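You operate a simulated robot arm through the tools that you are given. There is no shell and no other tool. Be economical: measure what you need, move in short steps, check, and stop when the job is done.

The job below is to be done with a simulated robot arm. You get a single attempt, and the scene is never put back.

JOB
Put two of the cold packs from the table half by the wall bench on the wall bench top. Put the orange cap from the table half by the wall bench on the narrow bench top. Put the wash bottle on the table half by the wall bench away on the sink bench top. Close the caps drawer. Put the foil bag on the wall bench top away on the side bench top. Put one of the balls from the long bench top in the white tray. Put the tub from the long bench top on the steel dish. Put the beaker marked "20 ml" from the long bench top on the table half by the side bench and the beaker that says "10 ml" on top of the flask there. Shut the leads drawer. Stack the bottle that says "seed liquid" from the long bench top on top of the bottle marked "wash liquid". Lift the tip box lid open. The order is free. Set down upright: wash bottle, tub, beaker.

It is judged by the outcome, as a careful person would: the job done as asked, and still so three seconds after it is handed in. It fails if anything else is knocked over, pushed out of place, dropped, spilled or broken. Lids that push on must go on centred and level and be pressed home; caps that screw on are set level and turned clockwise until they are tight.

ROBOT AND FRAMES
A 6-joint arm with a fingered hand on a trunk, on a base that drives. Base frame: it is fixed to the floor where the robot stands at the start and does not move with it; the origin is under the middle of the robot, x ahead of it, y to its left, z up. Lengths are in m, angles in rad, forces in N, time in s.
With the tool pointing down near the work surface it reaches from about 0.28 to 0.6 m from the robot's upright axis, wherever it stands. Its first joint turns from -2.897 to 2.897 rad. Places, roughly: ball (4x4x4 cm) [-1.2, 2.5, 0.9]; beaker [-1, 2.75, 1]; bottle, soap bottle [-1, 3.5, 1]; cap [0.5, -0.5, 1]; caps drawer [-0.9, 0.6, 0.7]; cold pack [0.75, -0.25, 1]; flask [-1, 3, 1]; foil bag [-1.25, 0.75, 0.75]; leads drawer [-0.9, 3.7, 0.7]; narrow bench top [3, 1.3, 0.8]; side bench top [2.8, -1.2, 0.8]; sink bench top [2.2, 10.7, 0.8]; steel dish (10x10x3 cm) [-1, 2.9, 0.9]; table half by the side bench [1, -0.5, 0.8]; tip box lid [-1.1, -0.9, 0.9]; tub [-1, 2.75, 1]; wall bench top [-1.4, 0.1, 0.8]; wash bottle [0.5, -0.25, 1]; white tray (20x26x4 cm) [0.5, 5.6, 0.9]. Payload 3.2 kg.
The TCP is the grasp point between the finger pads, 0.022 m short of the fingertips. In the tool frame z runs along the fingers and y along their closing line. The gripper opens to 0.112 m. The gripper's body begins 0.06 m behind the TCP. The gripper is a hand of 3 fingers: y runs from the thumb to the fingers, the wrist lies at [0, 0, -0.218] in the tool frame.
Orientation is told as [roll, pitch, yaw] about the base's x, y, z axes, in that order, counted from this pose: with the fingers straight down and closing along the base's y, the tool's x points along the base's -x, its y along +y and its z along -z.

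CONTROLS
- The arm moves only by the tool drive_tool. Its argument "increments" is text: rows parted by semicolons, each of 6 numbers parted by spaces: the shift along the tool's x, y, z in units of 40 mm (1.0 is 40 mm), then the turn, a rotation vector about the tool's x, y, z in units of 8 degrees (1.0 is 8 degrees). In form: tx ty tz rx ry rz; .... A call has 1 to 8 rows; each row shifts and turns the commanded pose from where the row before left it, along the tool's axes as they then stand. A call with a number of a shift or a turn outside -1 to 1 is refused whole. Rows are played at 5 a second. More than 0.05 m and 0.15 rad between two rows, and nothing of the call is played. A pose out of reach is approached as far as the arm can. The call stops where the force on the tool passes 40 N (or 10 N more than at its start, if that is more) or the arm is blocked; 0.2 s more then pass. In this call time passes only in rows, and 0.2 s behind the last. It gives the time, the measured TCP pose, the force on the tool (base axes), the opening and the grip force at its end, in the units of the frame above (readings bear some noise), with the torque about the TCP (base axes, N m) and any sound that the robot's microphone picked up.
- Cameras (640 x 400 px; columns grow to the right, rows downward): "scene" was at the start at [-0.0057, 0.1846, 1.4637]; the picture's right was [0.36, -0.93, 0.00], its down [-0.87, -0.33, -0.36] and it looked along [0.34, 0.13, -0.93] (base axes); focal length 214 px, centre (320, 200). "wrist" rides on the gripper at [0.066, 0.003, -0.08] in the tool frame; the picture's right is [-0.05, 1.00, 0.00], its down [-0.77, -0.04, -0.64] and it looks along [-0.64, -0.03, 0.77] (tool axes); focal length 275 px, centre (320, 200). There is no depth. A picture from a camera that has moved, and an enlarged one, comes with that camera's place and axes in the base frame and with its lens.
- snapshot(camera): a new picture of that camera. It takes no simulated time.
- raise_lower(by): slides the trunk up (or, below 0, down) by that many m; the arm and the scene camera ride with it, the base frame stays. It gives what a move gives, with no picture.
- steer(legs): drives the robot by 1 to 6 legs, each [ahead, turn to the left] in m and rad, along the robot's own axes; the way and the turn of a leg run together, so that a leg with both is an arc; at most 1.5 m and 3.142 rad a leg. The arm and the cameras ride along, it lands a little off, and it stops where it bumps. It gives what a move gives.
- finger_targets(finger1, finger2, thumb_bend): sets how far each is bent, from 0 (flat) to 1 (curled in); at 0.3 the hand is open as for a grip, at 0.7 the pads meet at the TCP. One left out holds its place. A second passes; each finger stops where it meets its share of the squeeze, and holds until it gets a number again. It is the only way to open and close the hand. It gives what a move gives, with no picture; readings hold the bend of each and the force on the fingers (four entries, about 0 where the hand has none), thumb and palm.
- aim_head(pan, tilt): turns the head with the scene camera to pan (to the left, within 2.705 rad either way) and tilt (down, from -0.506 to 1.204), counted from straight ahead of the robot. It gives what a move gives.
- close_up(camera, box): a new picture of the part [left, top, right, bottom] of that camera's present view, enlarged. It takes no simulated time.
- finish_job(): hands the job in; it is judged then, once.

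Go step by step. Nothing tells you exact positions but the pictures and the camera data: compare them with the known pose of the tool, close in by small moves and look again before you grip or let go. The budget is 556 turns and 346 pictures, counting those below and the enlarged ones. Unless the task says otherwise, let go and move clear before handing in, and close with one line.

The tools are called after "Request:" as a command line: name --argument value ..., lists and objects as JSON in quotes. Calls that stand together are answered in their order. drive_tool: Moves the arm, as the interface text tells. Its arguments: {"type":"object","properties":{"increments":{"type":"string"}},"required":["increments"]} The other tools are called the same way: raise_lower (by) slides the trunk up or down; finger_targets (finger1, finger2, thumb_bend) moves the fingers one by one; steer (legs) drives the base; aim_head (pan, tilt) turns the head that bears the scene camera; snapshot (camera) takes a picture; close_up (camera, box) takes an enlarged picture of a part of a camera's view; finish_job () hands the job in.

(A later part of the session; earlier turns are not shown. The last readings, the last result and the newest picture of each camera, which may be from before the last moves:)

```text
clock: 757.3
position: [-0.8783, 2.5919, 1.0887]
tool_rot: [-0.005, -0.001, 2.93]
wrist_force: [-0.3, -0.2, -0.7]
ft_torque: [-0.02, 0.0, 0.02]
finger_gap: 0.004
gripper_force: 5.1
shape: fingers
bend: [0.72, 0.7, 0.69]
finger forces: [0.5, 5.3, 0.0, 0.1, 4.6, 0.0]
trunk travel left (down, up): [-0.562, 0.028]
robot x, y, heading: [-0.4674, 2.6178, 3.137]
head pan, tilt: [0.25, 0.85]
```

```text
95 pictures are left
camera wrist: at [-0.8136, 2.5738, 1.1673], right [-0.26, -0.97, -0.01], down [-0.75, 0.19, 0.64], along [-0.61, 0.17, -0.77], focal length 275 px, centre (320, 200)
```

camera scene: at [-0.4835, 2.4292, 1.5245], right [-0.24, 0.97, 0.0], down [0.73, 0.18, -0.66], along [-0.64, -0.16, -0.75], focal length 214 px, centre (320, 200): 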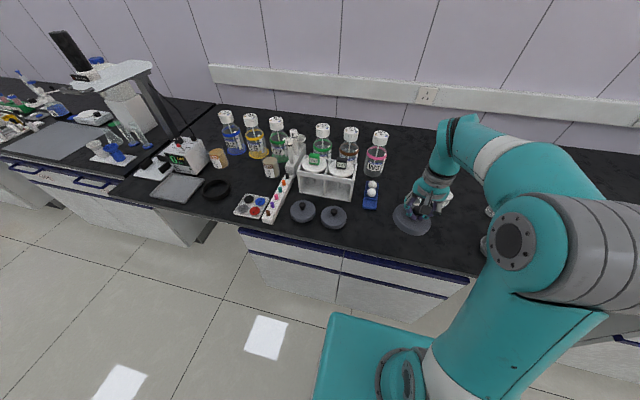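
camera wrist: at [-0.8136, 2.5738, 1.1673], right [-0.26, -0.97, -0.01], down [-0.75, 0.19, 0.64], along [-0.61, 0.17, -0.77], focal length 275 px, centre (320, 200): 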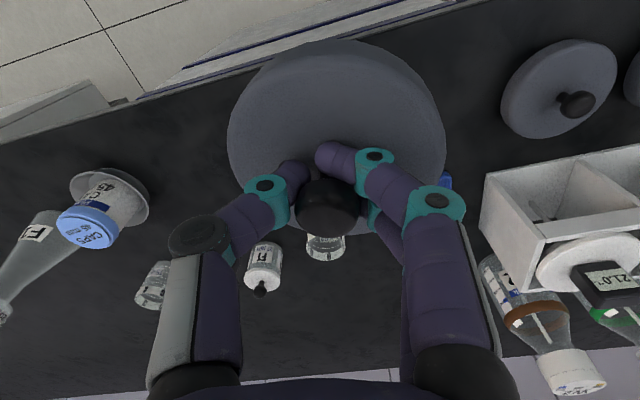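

The missing lid's spot, in line with the other two, is about (-0.974, 2.480). I bring it there.

Request:
drive_tool --increments "-0.44 0.81 0 0 0 0;-0.44 0.81 0 0 0 0;-0.44 0.81 0 0 0 0;-0.44 0.81 0 0 0 0;0 0 1 0 0 0;0 0 1 0 0 0;0 0 1 0 0 0;0 0 0.8 0 0 0"

Request:
close_up --camera "scene" --box '[280, 150, 440, 260]'

Request:
snapshot --camera "wrist"

```text
clock: 759.1
position: [-0.975, 2.4813, 0.9348]
tool_rot: [-0.005, -0.002, 2.928]
wrist_force: [0.4, 0.0, 0.1]
ft_torque: [-0.01, -0.01, 0.04]
finger_gap: 0.0025
gripper_force: 5.3
shape: fingers
bend: [0.72, 0.7, 0.69]
finger forces: [0.2, 5.1, 0.0, 0.0, 4.5, 0.0]
trunk travel left (down, up): [-0.562, 0.028]
robot x, y, heading: [-0.4666, 2.6183, 3.141]
head pan, tilt: [0.25, 0.85]
```

```text
3.64 times, centred on (360, 205) of scene
camera zoom: at [-0.4838, 2.4291, 1.5245], right [-0.24, 0.97, 0.0], down [0.73, 0.18, -0.66], along [-0.64, -0.16, -0.75], focal length 780 px, centre (174, 182)
```

zoom: 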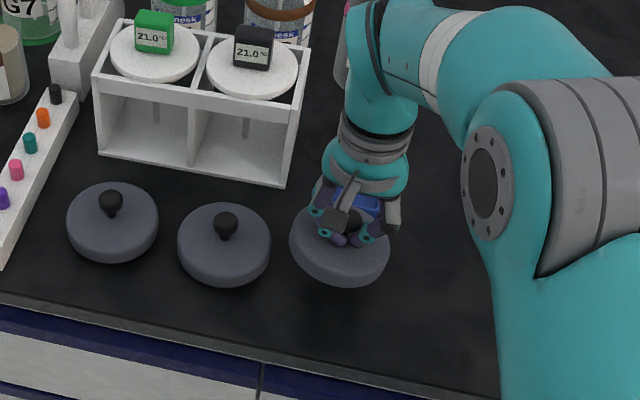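

```text
93 pictures are left
camera wrist: at [-0.9099, 2.4613, 1.0139], right [-0.26, -0.97, -0.01], down [-0.75, 0.19, 0.64], along [-0.61, 0.17, -0.77], focal length 275 px, centre (320, 200)
```

wrist: 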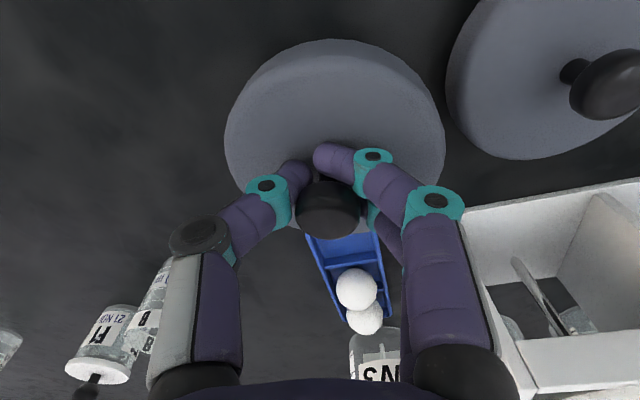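

Request:
drive_tool --increments "0 0 0.4 0 0 0;0 0 0.2 0 0 0;0 0 0.1 0 0 0;0 0 0.08 0 0 0"

Request:
drive_tool --increments "0 0 0.06 0 0 0"

```text
clock: 760.1
position: [-0.9731, 2.4813, 0.9045]
tool_rot: [-0.006, -0.003, 2.929]
wrist_force: [5.6, -5.3, 9.0]
ft_torque: [0.01, -0.02, -0.01]
finger_gap: 0.0023
gripper_force: 10.9
shape: fingers
bend: [0.72, 0.71, 0.71]
finger forces: [2.1, 10.6, 0.1, 0.0, 8.5, 0.0]
trunk travel left (down, up): [-0.562, 0.028]
robot x, y, heading: [-0.4677, 2.612, 3.137]
head pan, tilt: [0.25, 0.85]
```

```text
clock: 760.5
position: [-0.9726, 2.4794, 0.9038]
tool_rot: [-0.004, -0.004, 2.929]
wrist_force: [8.1, -10.3, 16.8]
ft_torque: [-0.1, -0.01, 0.07]
finger_gap: 0.0028
gripper_force: 15.7
shape: fingers
bend: [0.71, 0.71, 0.71]
finger forces: [5.2, 17.2, 0.0, 0.0, 9.7, 0.1]
trunk travel left (down, up): [-0.562, 0.028]
robot x, y, heading: [-0.4692, 2.6142, 3.136]
head pan, tilt: [0.25, 0.85]
```

Request:
drive_tool --increments "0 0 -0.12 0 0 0"

Request:
finger_targets --finger1 0.5 --finger2 0.5 --thumb_bend 0.5

Request:
drive_tool --increments "0 0 -0.5 0 0 0;0 0 -1 0 0 0;0 0 -1 0 0 0;0 0 -1 0 0 0;0 0 -1 0 0 0;0 -0.9 0 0 0 0;0 -0.9 0 0 0 0;0 -0.9 0 0 0 0"

Request:
close_up --camera "scene" --box '[280, 130, 480, 260]'

Request:
snapshot --camera "wrist"

```text
clock: 760.9
position: [-0.9751, 2.4833, 0.9051]
tool_rot: [-0.005, -0.001, 2.927]
wrist_force: [0.6, -0.2, -0.6]
ft_torque: [-0.04, -0.02, -0.01]
finger_gap: 0.0021
gripper_force: 9.5
shape: fingers
bend: [0.71, 0.71, 0.7]
finger forces: [1.3, 9.1, 0.0, 0.0, 9.3, 0.0]
trunk travel left (down, up): [-0.562, 0.028]
robot x, y, heading: [-0.4725, 2.6177, 3.133]
head pan, tilt: [0.25, 0.85]
```

```text
clock: 761.9
position: [-0.9725, 2.4822, 0.9072]
tool_rot: [-0.004, -0.002, 2.929]
wrist_force: [-0.5, 2.3, 12.3]
ft_torque: [-0.29, 0.09, -0.02]
finger_gap: 0.0503
gripper_force: 6.4
shape: fingers
bend: [0.54, 0.53, 0.5]
finger forces: [6.5, 5.3, 0.0, 0.0, 0.6, 0.0]
trunk travel left (down, up): [-0.562, 0.028]
robot x, y, heading: [-0.4711, 2.6155, 3.142]
head pan, tilt: [0.25, 0.85]
```

```text
clock: 763.7
position: [-0.9492, 2.5867, 1.0874]
tool_rot: [-0.005, -0.001, 2.929]
wrist_force: [-0.6, 0.2, -0.1]
ft_torque: [0.0, 0.01, -0.02]
finger_gap: 0.0545
gripper_force: 0.1
shape: fingers
bend: [0.5, 0.5, 0.5]
finger forces: [0.1, 0.0, 0.1, 0.1, 0.1, 0.0]
trunk travel left (down, up): [-0.562, 0.028]
robot x, y, heading: [-0.4722, 2.6151, 3.139]
head pan, tilt: [0.25, 0.85]
```

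```text
3.08 times, centred on (380, 195) of scene
camera zoom: at [-0.4833, 2.4297, 1.5245], right [-0.24, 0.97, 0.0], down [0.73, 0.18, -0.66], along [-0.64, -0.16, -0.75], focal length 660 px, centre (135, 215)
```

zoom: 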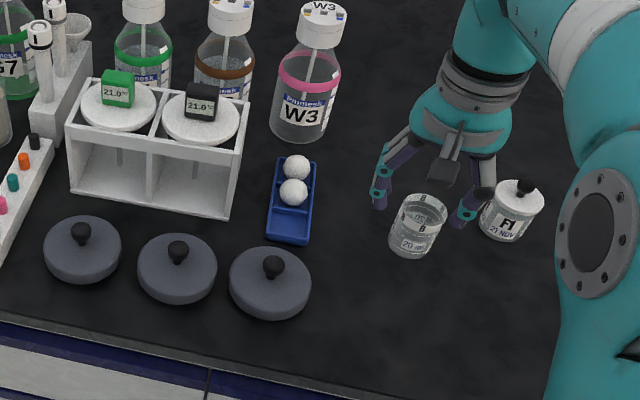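

```text
91 pictures are left
camera wrist: at [-0.8843, 2.5678, 1.1661], right [-0.26, -0.97, -0.01], down [-0.75, 0.19, 0.64], along [-0.61, 0.17, -0.77], focal length 275 px, centre (320, 200)
```

wrist: 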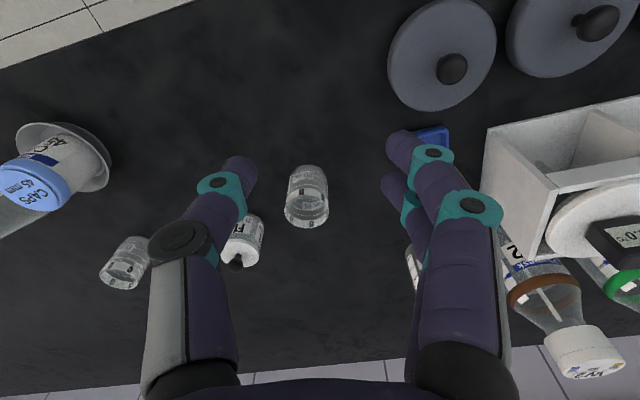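

The lid is back in line with its neighbours. Now beaker B (20 ml) at about (-1.090, 2.647).

Request:
steer --legs '[[0.08, 0]]'

Request:
finger_targets --finger1 0.4 --finger2 0.4 --thumb_bend 0.4

Request:
drive_tool --increments "-0.9 -0.57 0 0 0 0;-0.9 -0.57 0 0 0 0;0 0 1 0 0 0;0 0 1 0 0 0"

Request:
snapshot --camera "wrist"

```text
clock: 764.8
position: [-1.0325, 2.5862, 1.0862]
tool_rot: [-0.007, -0.001, 2.928]
wrist_force: [-0.4, 0.5, 0.0]
ft_torque: [0.0, 0.02, -0.03]
finger_gap: 0.0545
gripper_force: 0.0
shape: fingers
bend: [0.5, 0.5, 0.5]
finger forces: [0.1, 0.1, 0.0, 0.0, 0.0, 0.0]
trunk travel left (down, up): [-0.562, 0.028]
robot x, y, heading: [-0.5534, 2.6129, 3.142]
head pan, tilt: [0.25, 0.85]
```

```text
clock: 765.8
position: [-1.0317, 2.5869, 1.0868]
tool_rot: [-0.008, -0.003, 2.929]
wrist_force: [-0.5, 0.6, 0.4]
ft_torque: [0.04, -0.01, -0.01]
finger_gap: 0.083
gripper_force: 0.1
shape: fingers
bend: [0.4, 0.4, 0.4]
finger forces: [0.0, 0.0, 0.0, 0.0, 0.0, 0.0]
trunk travel left (down, up): [-0.562, 0.028]
robot x, y, heading: [-0.554, 2.6169, 3.14]
head pan, tilt: [0.25, 0.85]
```

```text
clock: 766.8
position: [-1.091, 2.6462, 1.0077]
tool_rot: [-0.007, -0.001, 2.927]
wrist_force: [-0.3, -0.3, -0.2]
ft_torque: [-0.01, 0.0, 0.01]
finger_gap: 0.083
gripper_force: 0.1
shape: fingers
bend: [0.4, 0.4, 0.4]
finger forces: [0.1, 0.0, 0.0, 0.0, 0.0, 0.0]
trunk travel left (down, up): [-0.562, 0.028]
robot x, y, heading: [-0.5511, 2.6114, 3.133]
head pan, tilt: [0.25, 0.85]
```

```text
90 pictures are left
camera wrist: at [-1.026, 2.6281, 1.0854], right [-0.26, -0.97, -0.01], down [-0.75, 0.19, 0.64], along [-0.61, 0.17, -0.77], focal length 275 px, centre (320, 200)
```

wrist: 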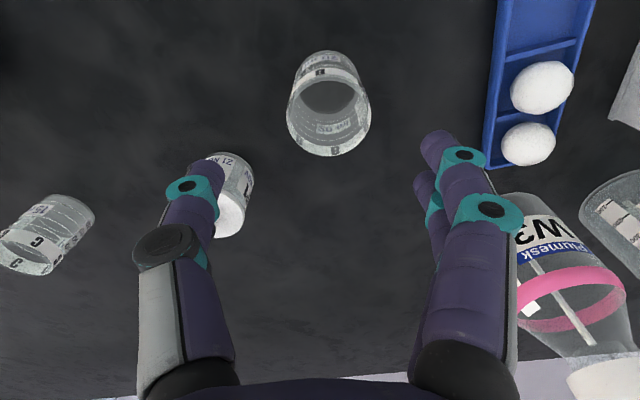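

Request:
drive_tool --increments "-0.11 0.1 0.9 0 0 0;0 0 1 0 0 0;0 0 0.95 0 0 0"

Request:
finger_targets --finger1 0.65 --finger2 0.65 --thumb_bend 0.65

Request:
drive_tool --increments "0 0 -0.5 0 0 0;0 0 -1 0 0 0;0 0 -1 0 0 0;0 0 -1 0 0 0;0 0 -1 0 0 0;0.5 0 -0.3 0 0 0;1 0 0 0 0 0;1 0 0 0 0 0"

Request:
snapshot --camera "wrist"

Request:
snapshot --camera "scene"

```text
clock: 767.6
position: [-1.0966, 2.6437, 0.8918]
tool_rot: [-0.007, 0.001, 2.928]
wrist_force: [0.0, -0.1, -0.1]
ft_torque: [0.0, -0.01, -0.02]
finger_gap: 0.0832
gripper_force: 0.1
shape: fingers
bend: [0.4, 0.4, 0.4]
finger forces: [0.1, 0.1, 0.1, 0.1, 0.0, 0.0]
trunk travel left (down, up): [-0.562, 0.028]
robot x, y, heading: [-0.5506, 2.6163, 3.139]
head pan, tilt: [0.25, 0.85]
```

```text
clock: 768.6
position: [-1.0961, 2.6431, 0.8925]
tool_rot: [-0.008, 0.0, 2.927]
wrist_force: [0.9, 0.6, -0.3]
ft_torque: [0.0, 0.01, -0.01]
finger_gap: 0.0419
gripper_force: 11.1
shape: fingers
bend: [0.56, 0.56, 0.59]
finger forces: [5.4, 5.9, 0.1, 0.0, 11.0, 0.0]
trunk travel left (down, up): [-0.562, 0.028]
robot x, y, heading: [-0.5514, 2.6132, 3.14]
head pan, tilt: [0.25, 0.85]
```

```text
clock: 770.4
position: [-0.9967, 2.6225, 1.0854]
tool_rot: [-0.006, -0.002, 2.927]
wrist_force: [0.3, 0.0, -0.4]
ft_torque: [0.04, -0.04, 0.01]
finger_gap: 0.0412
gripper_force: 11.5
shape: fingers
bend: [0.57, 0.56, 0.59]
finger forces: [5.3, 6.0, 0.1, 0.0, 10.7, 0.0]
trunk travel left (down, up): [-0.562, 0.028]
robot x, y, heading: [-0.55, 2.6152, 3.145]
head pan, tilt: [0.25, 0.85]
```

```text
89 pictures are left
camera wrist: at [-0.9319, 2.6029, 1.1654], right [-0.26, -0.97, -0.01], down [-0.75, 0.2, 0.64], along [-0.61, 0.17, -0.77], focal length 275 px, centre (320, 200)
```

wrist: 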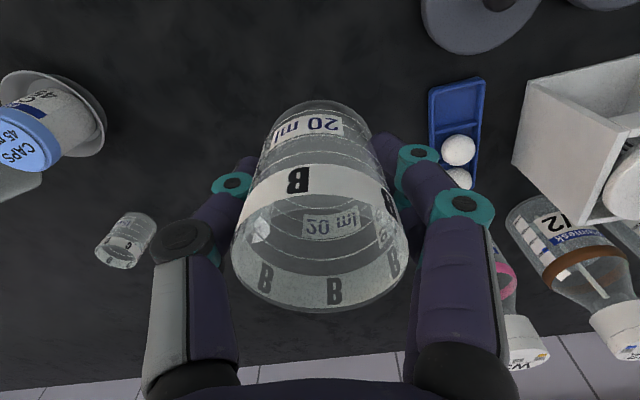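

```text
88 pictures are left
camera scene: at [-0.5641, 2.4294, 1.5244], right [-0.24, 0.97, 0.0], down [0.73, 0.18, -0.66], along [-0.64, -0.16, -0.75], focal length 214 px, centre (320, 200)
```

scene: 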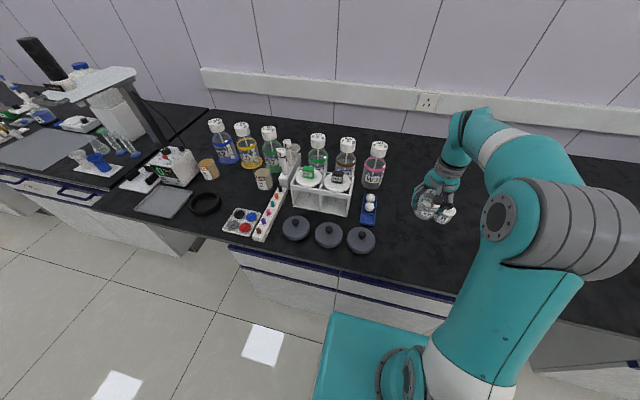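

Beaker B ("20 ml") is in hand. I drive to the left side of the table.

Request:
steer --legs '[[-0.28, 0], [0, 1.567], [1.0, 0], [1.02, 0]]'

Request:
steer --legs '[[0, 1.57], [1.0, 0]]'

```text
clock: 785.9
position: [-0.3639, 0.1204, 1.0853]
tool_rot: [-0.008, 0.0, -1.824]
wrist_force: [-0.3, -0.2, -0.1]
ft_torque: [-0.02, -0.01, -0.01]
finger_gap: 0.0411
gripper_force: 10.4
shape: fingers
bend: [0.57, 0.56, 0.59]
finger forces: [5.2, 5.9, 0.1, 0.0, 10.8, 0.1]
trunk travel left (down, up): [-0.562, 0.028]
robot x, y, heading: [-0.3361, 0.5691, -1.62]
head pan, tilt: [0.25, 0.85]
```

```text
clock: 794.9
position: [1.1129, 0.4753, 1.085]
tool_rot: [-0.007, -0.001, -0.268]
wrist_force: [-0.8, -0.6, -0.8]
ft_torque: [-0.03, -0.01, 0.0]
finger_gap: 0.041
gripper_force: 10.7
shape: fingers
bend: [0.57, 0.56, 0.59]
finger forces: [5.1, 6.0, 0.0, 0.1, 10.5, 0.0]
trunk travel left (down, up): [-0.562, 0.028]
robot x, y, heading: [0.6679, 0.5041, -0.057]
head pan, tilt: [0.25, 0.85]
```

Request:
steer --legs '[[0.12, 0], [0, -1.514], [0.3, 0]]'

Request:
aim_head --pan 0.0 --tilt 0.85

Request:
snapshot --camera "scene"

Request:
snapshot --camera "wrist"

```text
clock: 801.5
position: [0.7595, -0.245, 1.0849]
tool_rot: [-0.008, 0.0, -1.805]
wrist_force: [-0.1, -0.2, -1.6]
ft_torque: [0.03, 0.02, -0.01]
finger_gap: 0.0403
gripper_force: 11.4
shape: fingers
bend: [0.57, 0.56, 0.59]
finger forces: [5.0, 5.9, 0.0, 0.0, 10.5, 0.0]
trunk travel left (down, up): [-0.562, 0.028]
robot x, y, heading: [0.7812, 0.2012, -1.593]
head pan, tilt: [0.25, 0.85]
```

```text
clock: 802.3
position: [0.7597, -0.2443, 1.086]
tool_rot: [-0.007, 0.002, -1.806]
wrist_force: [-0.8, 0.3, -0.1]
ft_torque: [-0.01, -0.01, 0.01]
finger_gap: 0.0405
gripper_force: 10.0
shape: fingers
bend: [0.57, 0.56, 0.59]
finger forces: [4.9, 5.9, 0.0, 0.1, 10.4, 0.0]
trunk travel left (down, up): [-0.562, 0.028]
robot x, y, heading: [0.7734, 0.2038, -1.595]
head pan, tilt: [0.0, 0.85]
```

```text
87 pictures are left
camera scene: at [0.9433, 0.1794, 1.5244], right [-1.0, 0.02, 0.0], down [0.02, 0.75, -0.66], along [-0.02, -0.66, -0.75], focal length 214 px, centre (320, 200)
```

scene: 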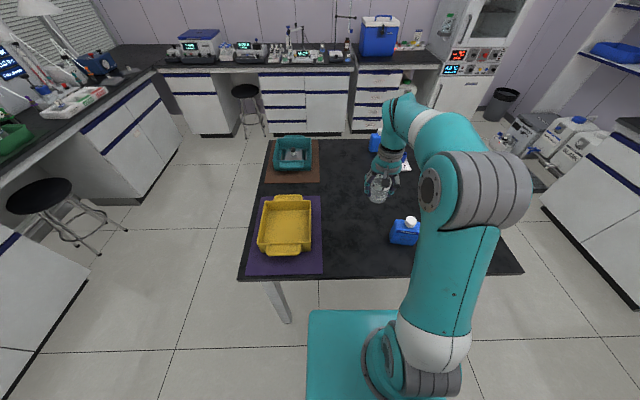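

```text
86 pictures are left
camera wrist: at [0.7803, -0.1824, 1.165], right [0.96, -0.28, -0.01], down [-0.21, -0.74, 0.64], along [-0.18, -0.61, -0.77], focal length 275 px, centre (320, 200)
```

wrist: 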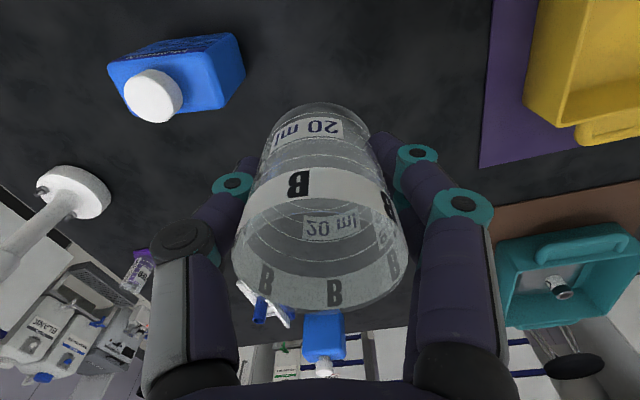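

The table spans x 0.27–1.20; I set the beaker on its far half at about (0.85, -0.33).

Request:
drive_tool --increments "-0.52 0.9 0 0 0 0;-0.52 0.9 0 0 0 0;-0.52 0.9 0 0 0 0;0 0 1 0 0 0;0 0 1 0 0 0;0 0 1 0 0 0;0 0 0.9 0 0 0;0 0 0.4 0 0 0"

Request:
close_up --camera "scene" --box '[290, 130, 450, 250]'

```text
clock: 804.1
position: [0.8492, -0.3287, 0.9131]
tool_rot: [-0.009, 0.0, -1.806]
wrist_force: [0.1, 0.7, -0.1]
ft_torque: [-0.02, 0.01, -0.01]
finger_gap: 0.0401
gripper_force: 10.6
shape: fingers
bend: [0.57, 0.56, 0.59]
finger forces: [4.8, 5.8, 0.1, 0.0, 10.3, 0.0]
trunk travel left (down, up): [-0.562, 0.028]
robot x, y, heading: [0.777, 0.2012, -1.592]
head pan, tilt: [0.0, 0.85]
```

```text
3.33 times, centred on (370, 190) of scene
camera zoom: at [0.9434, 0.1793, 1.5244], right [-1.0, 0.02, 0.0], down [0.02, 0.75, -0.66], along [-0.02, -0.66, -0.75], focal length 715 px, centre (153, 233)
```

zoom: 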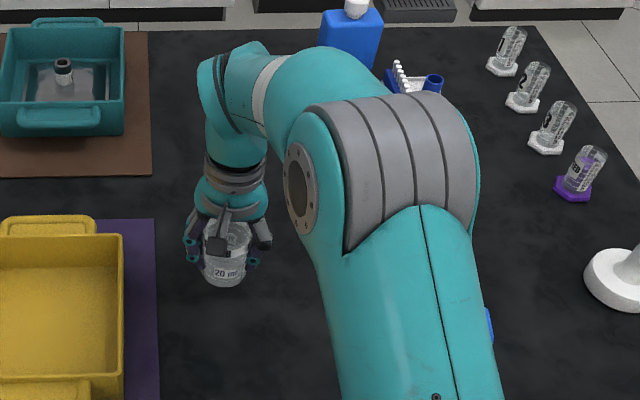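

Request:
drive_tool --increments "0 0 0.3 0 0 0;0 0 0.1 0 0 0;0 0 0.06 0 0 0"

Request:
drive_tool --increments "0 0 0.05 0 0 0;0 0 0.05 0 0 0"

```text
clock: 804.9
position: [0.8499, -0.3288, 0.8947]
tool_rot: [-0.005, -0.001, -1.806]
wrist_force: [0.2, -0.1, -0.5]
ft_torque: [0.0, 0.02, -0.03]
finger_gap: 0.0402
gripper_force: 10.5
shape: fingers
bend: [0.57, 0.56, 0.59]
finger forces: [4.9, 5.8, 0.0, 0.0, 10.2, 0.1]
trunk travel left (down, up): [-0.562, 0.028]
robot x, y, heading: [0.7751, 0.2045, -1.593]
head pan, tilt: [0.0, 0.85]
```

```text
clock: 805.5
position: [0.8493, -0.3295, 0.8913]
tool_rot: [-0.007, -0.002, -1.807]
wrist_force: [-0.8, -0.5, 6.0]
ft_torque: [0.0, 0.0, -0.03]
finger_gap: 0.0403
gripper_force: 11.2
shape: fingers
bend: [0.58, 0.57, 0.59]
finger forces: [5.1, 6.3, 0.0, 0.0, 11.2, 0.0]
trunk travel left (down, up): [-0.562, 0.028]
robot x, y, heading: [0.7745, 0.2034, -1.593]
head pan, tilt: [0.0, 0.85]
```

Contact. I release and lift.

Request:
drive_tool --increments "0 0 -0.03 0 0 0"

Request:
finger_targets --finger1 0.42 --finger2 0.42 --thumb_bend 0.43

Request:
drive_tool --increments "0 0 -0.6 0 0 0;0 0 -1 0 0 0;0 0 -1 0 0 0;0 0 -1 0 0 0;0.9 0 0 0 0 0;0.9 -0.3 0 0 0 0;0.5 -0.8 0 0 0 0;0.3 -0.8 0 0 0 0"

Request:
snapshot --camera "wrist"

Request:
snapshot --camera "scene"

```text
clock: 805.9
position: [0.8494, -0.3302, 0.8921]
tool_rot: [-0.008, 0.0, -1.805]
wrist_force: [0.7, 0.3, 1.4]
ft_torque: [-0.03, -0.05, 0.05]
finger_gap: 0.0401
gripper_force: 11.1
shape: fingers
bend: [0.58, 0.57, 0.59]
finger forces: [5.2, 6.4, 0.0, 0.0, 10.7, 0.1]
trunk travel left (down, up): [-0.562, 0.028]
robot x, y, heading: [0.7763, 0.2038, -1.597]
head pan, tilt: [0.0, 0.85]
```

```text
clock: 806.9
position: [0.8499, -0.33, 0.8925]
tool_rot: [-0.007, -0.002, -1.807]
wrist_force: [0.2, 0.0, 0.6]
ft_torque: [-0.02, 0.04, -0.01]
finger_gap: 0.0762
gripper_force: 0.1
shape: fingers
bend: [0.42, 0.42, 0.43]
finger forces: [0.0, 0.0, 0.1, 0.0, 0.0, 0.0]
trunk travel left (down, up): [-0.562, 0.028]
robot x, y, heading: [0.7761, 0.2052, -1.591]
head pan, tilt: [0.0, 0.85]
```

```text
clock: 808.7
position: [0.7991, -0.2104, 1.0365]
tool_rot: [-0.005, -0.003, -1.807]
wrist_force: [0.6, 0.1, 1.1]
ft_torque: [-0.02, 0.01, 0.02]
finger_gap: 0.0762
gripper_force: 0.1
shape: fingers
bend: [0.42, 0.42, 0.43]
finger forces: [0.0, 0.0, 0.0, 0.1, 0.0, 0.0]
trunk travel left (down, up): [-0.562, 0.028]
robot x, y, heading: [0.78, 0.2016, -1.593]
head pan, tilt: [0.0, 0.85]
```

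```text
84 pictures are left
camera wrist: at [0.8196, -0.1485, 1.1148], right [0.96, -0.28, -0.01], down [-0.21, -0.74, 0.64], along [-0.18, -0.61, -0.77], focal length 275 px, centre (320, 200)
```

wrist: 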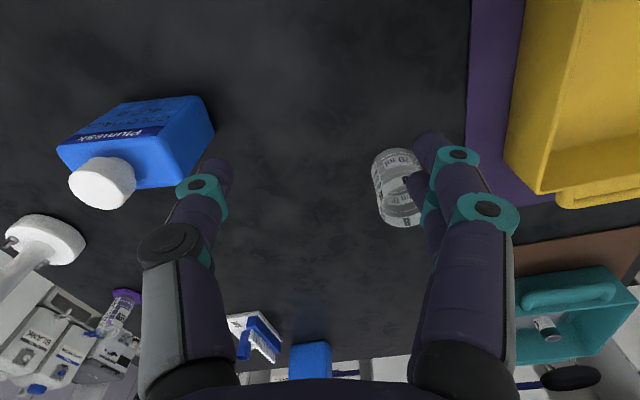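

```text
83 pictures are left
camera scene: at [0.9429, 0.1798, 1.5245], right [-1.0, 0.02, 0.0], down [0.02, 0.75, -0.66], along [-0.02, -0.66, -0.75], focal length 214 px, centre (320, 200)
```

scene: 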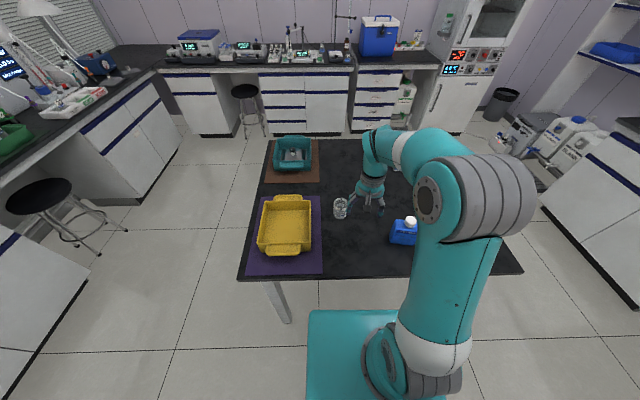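

Beaker B stands on the far half. Next, cold pack 2 at about (0.64, -0.22): I rotate the hand to close along y.

Request:
drive_tool --increments "0 0 -0.8 0 0 0.96;0 0 -0.8 0 0 0.96;0 0 0 0 0 0.96;0 0 0 0 0 0.96;0 0 0 0 0 0.96;0 0 0 0 0 0.96;0 0 0 0 0 0.96;0 0 0 0 0 0.96"

Request:
drive_tool --increments "0 0 0 0 0 0.96;-0.9 0 0 0 0 0.9;-0.9 0 0 0 0 0;-0.3 0 0 0 0 0"

Request:
finger_targets --finger1 0.32 --finger2 0.32 --thumb_bend 0.32

Request:
snapshot --camera "wrist"

```text
clock: 810.5
position: [0.801, -0.2126, 1.1003]
tool_rot: [-0.002, -0.005, -2.883]
wrist_force: [0.3, 0.4, 0.6]
ft_torque: [-0.03, -0.01, -0.02]
finger_gap: 0.0763
gripper_force: 0.0
shape: fingers
bend: [0.42, 0.42, 0.43]
finger forces: [0.1, 0.0, 0.1, 0.0, 0.0, 0.0]
trunk travel left (down, up): [-0.562, 0.028]
robot x, y, heading: [0.7758, 0.2056, -1.595]
head pan, tilt: [0.0, 0.85]
```

```text
clock: 811.5
position: [0.7173, -0.2159, 1.0998]
tool_rot: [0.001, -0.006, -3.138]
wrist_force: [0.2, 0.1, -0.1]
ft_torque: [-0.01, 0.01, 0.02]
finger_gap: 0.0762
gripper_force: 0.0
shape: fingers
bend: [0.42, 0.42, 0.43]
finger forces: [0.0, 0.0, 0.0, 0.1, 0.1, 0.0]
trunk travel left (down, up): [-0.562, 0.028]
robot x, y, heading: [0.7731, 0.1994, -1.592]
head pan, tilt: [0.0, 0.85]
```

```text
clock: 812.5
position: [0.7176, -0.2154, 1.1012]
tool_rot: [0.0, -0.005, -3.14]
wrist_force: [-0.3, 0.3, -0.3]
ft_torque: [0.03, 0.0, -0.02]
finger_gap: 0.1056
gripper_force: 0.1
shape: fingers
bend: [0.32, 0.32, 0.32]
finger forces: [0.0, 0.0, 0.0, 0.1, 0.0, 0.1]
trunk travel left (down, up): [-0.562, 0.028]
robot x, y, heading: [0.7752, 0.2025, -1.595]
head pan, tilt: [0.0, 0.85]
```

```text
82 pictures are left
camera wrist: at [0.7855, -0.2206, 1.1794], right [-0.04, -1.0, 0.0], down [-0.77, 0.03, 0.64], along [-0.64, 0.03, -0.77], focal length 275 px, centre (320, 200)
```

wrist: 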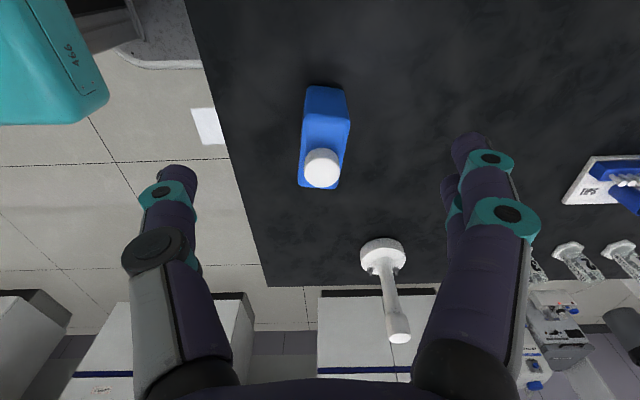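

Request:
drive_tool --increments "-0.67 0 0 0 0 0.35;-0.67 0.04 0 0 0 0.35;-0.65 0 0.3 0 0 0;0 0 0.9 0 0 0;0 0 0.9 0 0 0;0 0 0.8 0 0 0)"

Request:
drive_tool --increments "-0.67 0 0 0 0 0.35;-0.67 0.04 0 0 0 0.35;-0.65 0 0.3 0 0 0;0 0 0.9 0 0 0;0 0 0.9 0 0 0;0 0 0.8 0 0 0"

Request:
snapshot --camera "wrist"

```text
refused: increments must be text of numbers, spaces and semicolons
```

```text
clock: 813.9
position: [0.638, -0.215, 0.9836]
tool_rot: [0.001, -0.005, 3.048]
wrist_force: [-0.1, 0.5, 0.5]
ft_torque: [-0.01, -0.01, -0.01]
finger_gap: 0.1059
gripper_force: 0.2
shape: fingers
bend: [0.32, 0.32, 0.32]
finger forces: [0.0, 0.1, 0.0, 0.1, 0.0, 0.1]
trunk travel left (down, up): [-0.562, 0.028]
robot x, y, heading: [0.7745, 0.2055, -1.599]
head pan, tilt: [0.0, 0.85]
```

```text
81 pictures are left
camera wrist: at [0.705, -0.2263, 1.0636], right [-0.14, -0.99, 0.0], down [-0.76, 0.11, 0.64], along [-0.63, 0.09, -0.77], focal length 275 px, centre (320, 200)
```

wrist: 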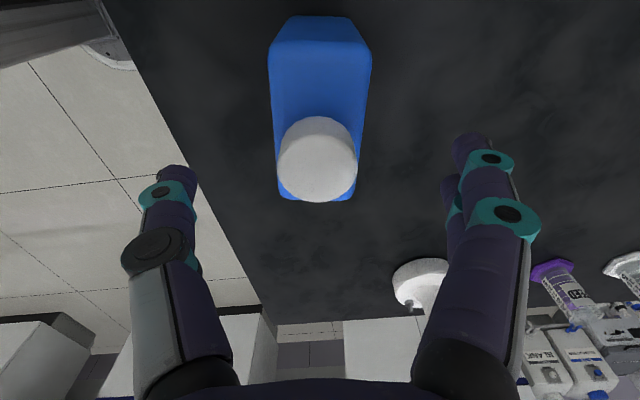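

Request:
drive_tool --increments "0 0 0.9 0 0 0;0 0 0.93 0 0 0"

Request:
finger_targets --finger1 0.7 --finger2 0.7 --thumb_bend 0.7

Request:
drive_tool --increments "0 0 -0.7 0 0 0;0 0 -1 0 0 0;0 0 -1 0 0 0;0 0 -1 0 0 0;0 0 -1 0 0 0"

Request:
snapshot --camera "wrist"

```text
clock: 814.5
position: [0.6354, -0.2172, 0.91]
tool_rot: [0.0, -0.008, 3.048]
wrist_force: [-0.9, 1.0, 0.0]
ft_torque: [-0.03, 0.03, 0.0]
finger_gap: 0.1059
gripper_force: 0.0
shape: fingers
bend: [0.32, 0.32, 0.32]
finger forces: [0.0, 0.0, 0.0, 0.0, 0.1, 0.0]
trunk travel left (down, up): [-0.562, 0.028]
robot x, y, heading: [0.774, 0.2012, -1.592]
head pan, tilt: [0.0, 0.85]
```

```text
clock: 815.5
position: [0.6362, -0.2163, 0.9112]
tool_rot: [-0.001, -0.006, 3.047]
wrist_force: [0.0, -0.3, -0.6]
ft_torque: [-0.02, -0.02, 0.0]
finger_gap: 0.0414
gripper_force: 16.4
shape: fingers
bend: [0.56, 0.57, 0.6]
finger forces: [8.0, 8.3, 0.1, 0.0, 16.3, 0.0]
trunk travel left (down, up): [-0.562, 0.028]
robot x, y, heading: [0.7797, 0.2058, -1.596]
head pan, tilt: [0.0, 0.85]
```

```text
clock: 816.7
position: [0.6399, -0.2136, 1.1031]
tool_rot: [0.0, -0.003, 3.05]
wrist_force: [-0.4, -0.1, -3.8]
ft_torque: [0.03, -0.01, 0.0]
finger_gap: 0.0412
gripper_force: 16.4
shape: fingers
bend: [0.56, 0.58, 0.6]
finger forces: [8.1, 8.3, 0.0, 0.0, 16.2, 0.0]
trunk travel left (down, up): [-0.562, 0.028]
robot x, y, heading: [0.7745, 0.2061, -1.597]
head pan, tilt: [0.0, 0.85]
```

```text
80 pictures are left
camera wrist: at [0.707, -0.225, 1.1828], right [-0.14, -0.99, 0.0], down [-0.76, 0.11, 0.64], along [-0.63, 0.09, -0.77], focal length 275 px, centre (320, 200)
```

wrist: 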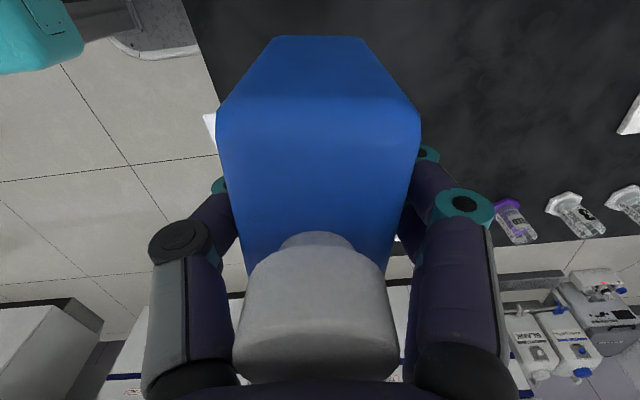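

Pack 2 is held. I drive to the wall bench's right end, to a free strip between the grey mat and the white board.

Request:
steer --legs '[[-0.35, 0], [0, -1.545], [1.03, 0], [0, -1.57], [0.45, 0], [0, 1.57]]'

Request:
aim_head --pan 0 --tilt 0.75

Request:
snapshot --camera "scene"

```text
clock: 837.7
position: [-0.6486, 1.1507, 1.1042]
tool_rot: [0.0, -0.006, 1.492]
wrist_force: [-0.7, -0.4, -3.5]
ft_torque: [0.0, 0.01, -0.03]
finger_gap: 0.0405
gripper_force: 15.3
shape: fingers
bend: [0.57, 0.58, 0.61]
finger forces: [7.7, 7.5, 0.1, 0.1, 15.2, 0.0]
trunk travel left (down, up): [-0.562, 0.028]
robot x, y, heading: [-0.2276, 1.0212, 3.132]
head pan, tilt: [0.0, 0.85]
```

```text
clock: 838.4
position: [-0.6486, 1.1494, 1.1034]
tool_rot: [0.001, -0.006, 1.492]
wrist_force: [1.4, 0.9, -3.9]
ft_torque: [0.02, 0.03, -0.01]
finger_gap: 0.0404
gripper_force: 15.5
shape: fingers
bend: [0.57, 0.58, 0.61]
finger forces: [7.6, 7.6, 0.1, 0.0, 15.2, 0.0]
trunk travel left (down, up): [-0.562, 0.028]
robot x, y, heading: [-0.2288, 1.0179, 3.13]
head pan, tilt: [0.0, 0.75]
```

```text
79 pictures are left
camera scene: at [-0.2514, 0.8539, 1.5324], right [0.01, 1.0, 0.0], down [0.68, -0.01, -0.73], along [-0.73, 0.01, -0.68], focal length 214 px, centre (320, 200)
```

scene: 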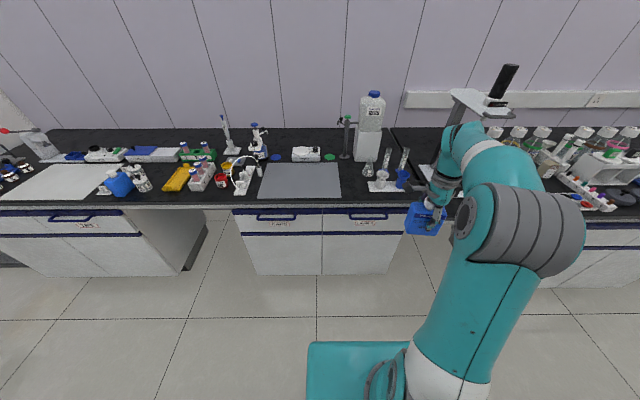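

Request:
close_up --camera "scene" --box '[320, 130, 430, 220]'

Request:
close_up --camera "scene" --box '[60, 130, 220, 230]'

```text
4.44 times, centred on (375, 175) of scene
camera zoom: at [-0.2514, 0.8539, 1.5324], right [0.01, 1.0, 0.0], down [0.68, -0.01, -0.73], along [-0.73, 0.01, -0.68], focal length 953 px, centre (76, 311)
```

zoom: 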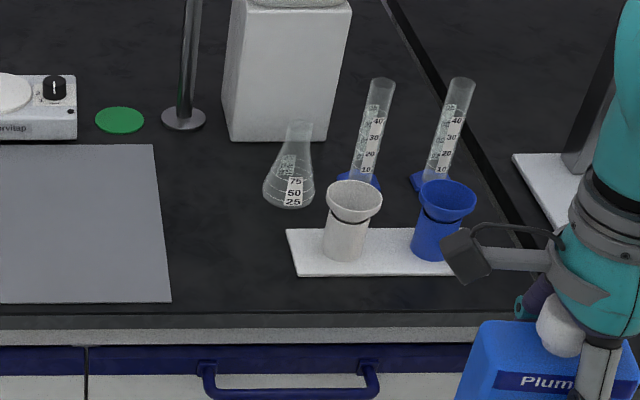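

```text
4.00 times, centred on (140, 180) of scene
camera zoom: at [-0.2514, 0.8539, 1.5324], right [0.01, 1.0, 0.0], down [0.68, -0.01, -0.73], along [-0.73, 0.01, -0.68], focal length 858 px, centre (1040, 280)
```

zoom: 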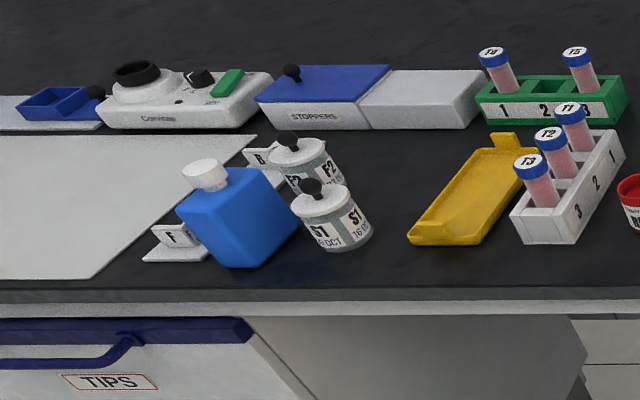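

Pack 1 stands fine. The free strip is about (-1.06, 1.04); I drive up and place pack 2 there.

Request:
steer --legs '[[0.3, 0]]'

Request:
drive_tool --increments "0.9 0.2 0 0 0 0;0.9 0.2 0 0 0 0;0.8 0.2 0 0 0 0;0 0.9 0 0 0 0;0 0.9 0 0 0 0;0 0.3 0.8 0 0 0;0 0 0.9 0 0 0"

Request:
close_up --camera "scene" --box '[290, 130, 450, 250]'

Request:
snapshot --camera "wrist"

```text
clock: 840.4
position: [-0.9473, 1.1533, 1.1036]
tool_rot: [-0.001, -0.005, 1.493]
wrist_force: [0.2, -0.4, -4.1]
ft_torque: [-0.03, -0.03, 0.0]
finger_gap: 0.0402
gripper_force: 15.4
shape: fingers
bend: [0.57, 0.58, 0.61]
finger forces: [7.8, 7.6, 0.0, 0.1, 15.2, 0.1]
trunk travel left (down, up): [-0.562, 0.028]
robot x, y, heading: [-0.5279, 1.0249, 3.135]
head pan, tilt: [0.0, 0.75]
```

```text
clock: 842.0
position: [-1.0632, 1.059, 1.0355]
tool_rot: [-0.001, -0.008, 1.493]
wrist_force: [-0.5, 0.0, -4.0]
ft_torque: [0.02, 0.01, -0.03]
finger_gap: 0.0402
gripper_force: 15.5
shape: fingers
bend: [0.57, 0.58, 0.61]
finger forces: [7.8, 7.8, 0.0, 0.1, 15.6, 0.1]
trunk travel left (down, up): [-0.562, 0.028]
robot x, y, heading: [-0.5294, 1.0251, 3.13]
head pan, tilt: [0.0, 0.75]
```

```text
3.33 times, centred on (370, 190) of scene
camera zoom: at [-0.5505, 0.8567, 1.5325], right [0.01, 1.0, 0.0], down [0.68, -0.01, -0.73], along [-0.73, 0.01, -0.68], focal length 715 px, centre (153, 233)
```

zoom: 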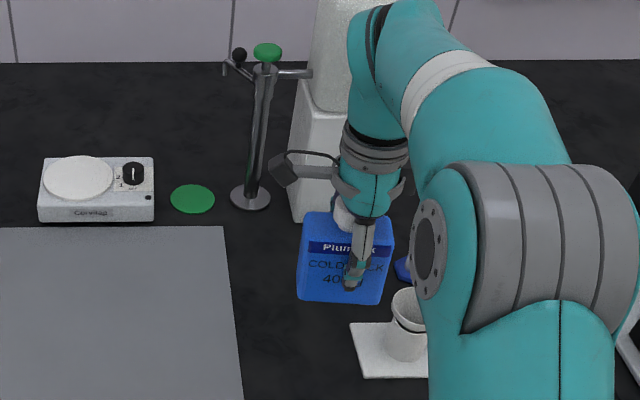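

```text
75 pictures are left
camera wrist: at [-1.0697, 0.9909, 1.1133], right [-0.99, 0.13, 0.0], down [0.1, 0.76, 0.64], along [0.08, 0.64, -0.77], focal length 275 px, centre (320, 200)
```

wrist: 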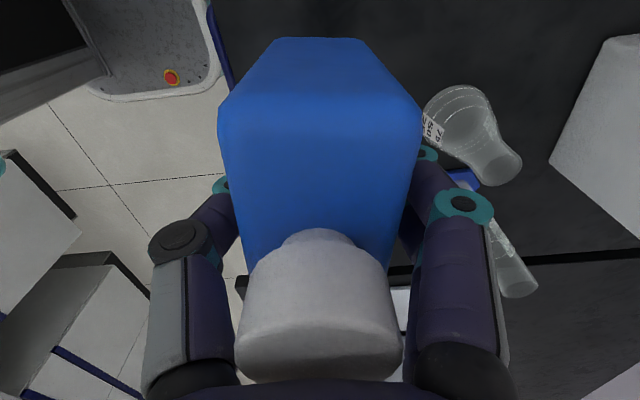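

Request:
drive_tool --increments "0.72 0 0 0 0 0;0 0 1 0 0 0;0 0 1 0 0 0;0 0 0.7 0 0 0;0 0 0.2 0 0 0"

Request:
close_up --camera "scene" --box '[290, 150, 450, 270]'

```text
clock: 843.2
position: [-1.0627, 1.029, 0.9188]
tool_rot: [-0.002, -0.005, 1.491]
wrist_force: [0.1, 0.4, -3.9]
ft_torque: [0.02, 0.0, 0.01]
finger_gap: 0.0401
gripper_force: 15.2
shape: fingers
bend: [0.57, 0.59, 0.61]
finger forces: [7.8, 7.7, 0.0, 0.1, 15.6, 0.1]
trunk travel left (down, up): [-0.562, 0.028]
robot x, y, heading: [-0.5246, 1.0276, 3.129]
head pan, tilt: [0.0, 0.75]
```

```text
3.33 times, centred on (370, 210) of scene
camera zoom: at [-0.5504, 0.8567, 1.5325], right [0.01, 1.0, 0.0], down [0.68, -0.01, -0.73], along [-0.73, 0.01, -0.68], focal length 715 px, centre (153, 167)
```

zoom: 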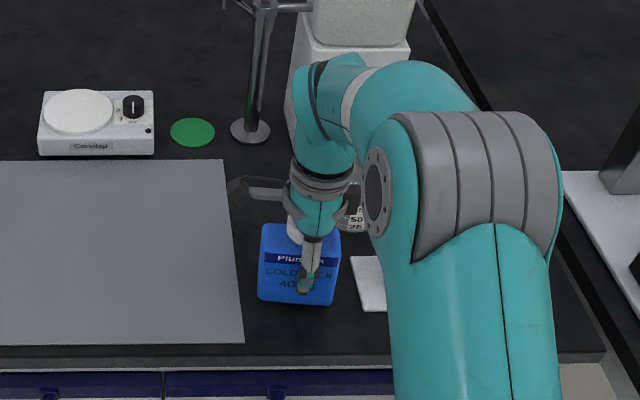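

Request:
drive_tool --increments "0 0 0.12 0 0 0;0 0 0.08 0 0 0"

Request:
drive_tool --increments "0 0 0.06 0 0 0;0 0 0.05 0 0 0"

```text
clock: 843.8
position: [-1.0636, 1.0303, 0.9106]
tool_rot: [-0.002, -0.008, 1.493]
wrist_force: [0.0, 0.4, -1.8]
ft_torque: [-0.03, 0.09, 0.04]
finger_gap: 0.0401
gripper_force: 15.3
shape: fingers
bend: [0.57, 0.59, 0.61]
finger forces: [8.3, 7.4, 0.1, 0.0, 16.0, 0.0]
trunk travel left (down, up): [-0.562, 0.028]
robot x, y, heading: [-0.5289, 1.0249, 3.131]
head pan, tilt: [0.0, 0.75]
```

```text
clock: 844.4
position: [-1.0643, 1.0308, 0.9079]
tool_rot: [0.004, -0.004, 1.492]
wrist_force: [-1.7, -1.6, 19.0]
ft_torque: [-0.05, 0.06, 0.01]
finger_gap: 0.0401
gripper_force: 18.4
shape: fingers
bend: [0.58, 0.59, 0.62]
finger forces: [9.7, 9.4, 0.1, 0.0, 17.6, 0.0]
trunk travel left (down, up): [-0.562, 0.028]
robot x, y, heading: [-0.527, 1.0235, 3.133]
head pan, tilt: [0.0, 0.75]
```

Contact. I ease, release and lift.

Request:
drive_tool --increments "0 0 -0.07 0 0 0"

Request:
finger_targets --finger1 0.48 --finger2 0.48 --thumb_bend 0.5

Request:
drive_tool --increments "0 0 -0.7 0 0 0;0 0 -1 0 0 0;0 0 -1 0 0 0;0 0 -1 0 0 0;0 -0.9 -0.4 0 0 0;0 -0.9 0 0 0 0;0 -0.9 0 0 0 0;0 -0.9 0 0 0 0"

Request:
close_up --camera "scene" --box '[290, 150, 450, 270]'

```text
clock: 844.8
position: [-1.0648, 1.0305, 0.9097]
tool_rot: [0.0, -0.005, 1.492]
wrist_force: [-2.1, -2.7, 10.1]
ft_torque: [-0.05, 0.13, -0.01]
finger_gap: 0.0399
gripper_force: 17.6
shape: fingers
bend: [0.58, 0.59, 0.62]
finger forces: [9.7, 9.3, 0.1, 0.0, 16.6, 0.0]
trunk travel left (down, up): [-0.562, 0.028]
robot x, y, heading: [-0.5297, 1.0223, 3.131]
head pan, tilt: [0.0, 0.75]
```

```text
clock: 845.8
position: [-1.0636, 1.0291, 0.9075]
tool_rot: [0.0, -0.006, 1.492]
wrist_force: [0.7, 0.2, -0.3]
ft_torque: [0.04, 0.03, 0.0]
finger_gap: 0.0571
gripper_force: 0.1
shape: fingers
bend: [0.48, 0.48, 0.5]
finger forces: [0.0, 0.0, 0.1, 0.0, 0.1, 0.1]
trunk travel left (down, up): [-0.562, 0.028]
robot x, y, heading: [-0.527, 1.0211, 3.132]
head pan, tilt: [0.0, 0.75]
```

```text
clock: 847.6
position: [-0.9179, 1.0172, 1.0729]
tool_rot: [0.0, -0.005, 1.491]
wrist_force: [0.5, 0.5, 0.1]
ft_torque: [0.02, 0.06, -0.01]
finger_gap: 0.0577
gripper_force: 0.1
shape: fingers
bend: [0.48, 0.48, 0.5]
finger forces: [0.1, 0.0, 0.0, 0.0, 0.0, 0.0]
trunk travel left (down, up): [-0.562, 0.028]
robot x, y, heading: [-0.5287, 1.0209, 3.129]
head pan, tilt: [0.0, 0.75]
```

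```text
3.33 times, centred on (370, 210) of scene
camera zoom: at [-0.549, 0.8565, 1.5325], right [0.01, 1.0, 0.0], down [0.68, -0.01, -0.73], along [-0.73, 0.01, -0.68], focal length 715 px, centre (153, 167)
```

zoom: 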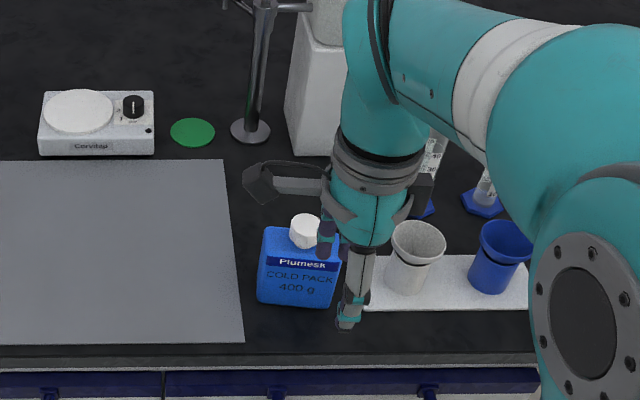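

Pack 2 stands on the bench. I back off and verify the tip box and, across the room, the stacks.

Request:
steer --legs '[[-0.32, 0]]'

Request:
aim_head --pan 0.75 --tilt 0.5

Request:
snapshot --camera "scene"

Request:
aim_head --pan -1.0 --tilt 0.5

Request:
snapshot --camera "scene"

```text
clock: 849.8
position: [-0.5967, 1.0135, 1.0706]
tool_rot: [0.0, -0.007, 1.491]
wrist_force: [0.1, 0.7, 0.2]
ft_torque: [0.01, 0.0, 0.0]
finger_gap: 0.0573
gripper_force: 0.0
shape: fingers
bend: [0.48, 0.48, 0.5]
finger forces: [0.0, 0.0, 0.0, 0.0, 0.0, 0.0]
trunk travel left (down, up): [-0.562, 0.028]
robot x, y, heading: [-0.2025, 1.0178, 3.133]
head pan, tilt: [0.0, 0.75]
```

```text
clock: 850.9
position: [-0.5985, 1.0144, 1.0716]
tool_rot: [0.0, -0.005, 1.493]
wrist_force: [-0.2, -0.1, 0.8]
ft_torque: [-0.03, -0.02, 0.01]
finger_gap: 0.0575
gripper_force: 0.1
shape: fingers
bend: [0.48, 0.48, 0.5]
finger forces: [0.1, 0.0, 0.0, 0.0, 0.0, 0.0]
trunk travel left (down, up): [-0.562, 0.028]
robot x, y, heading: [-0.208, 1.0233, 3.13]
head pan, tilt: [0.75, 0.499]
```

```text
72 pictures are left
camera scene: at [-0.2124, 0.7912, 1.5544], right [-0.67, 0.74, 0.0], down [0.35, 0.32, -0.88], along [-0.65, -0.59, -0.48], focal length 214 px, centre (320, 200)
```

scene: 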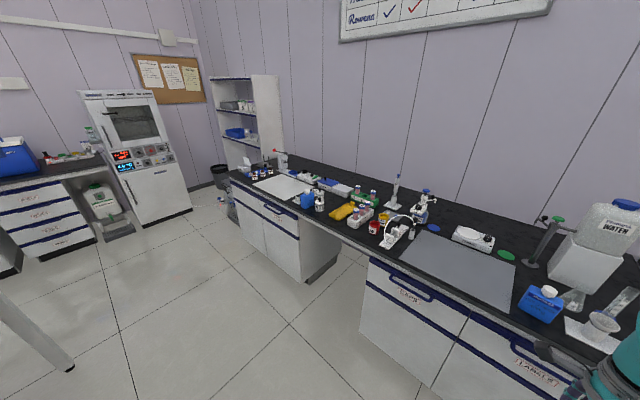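

```text
clock: 852.6
position: [-0.5978, 1.014, 1.0719]
tool_rot: [0.001, -0.003, 1.492]
wrist_force: [0.0, -1.3, 0.3]
ft_torque: [-0.01, 0.01, 0.0]
finger_gap: 0.0576
gripper_force: 0.1
shape: fingers
bend: [0.48, 0.48, 0.5]
finger forces: [0.1, 0.0, 0.0, 0.0, 0.1, 0.1]
trunk travel left (down, up): [-0.562, 0.028]
robot x, y, heading: [-0.2003, 1.0198, 3.134]
head pan, tilt: [-1.0, 0.499]
```

```text
71 pictures are left
camera scene: at [-0.1937, 0.9296, 1.5544], right [0.85, 0.53, 0.0], down [0.25, -0.41, -0.88], along [-0.47, 0.74, -0.48], focal length 214 px, centre (320, 200)
```

scene: 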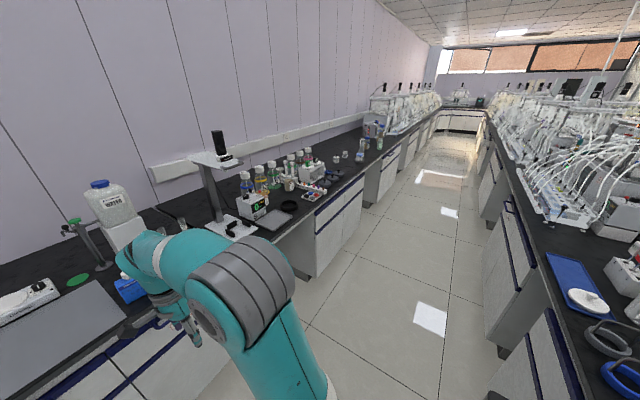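

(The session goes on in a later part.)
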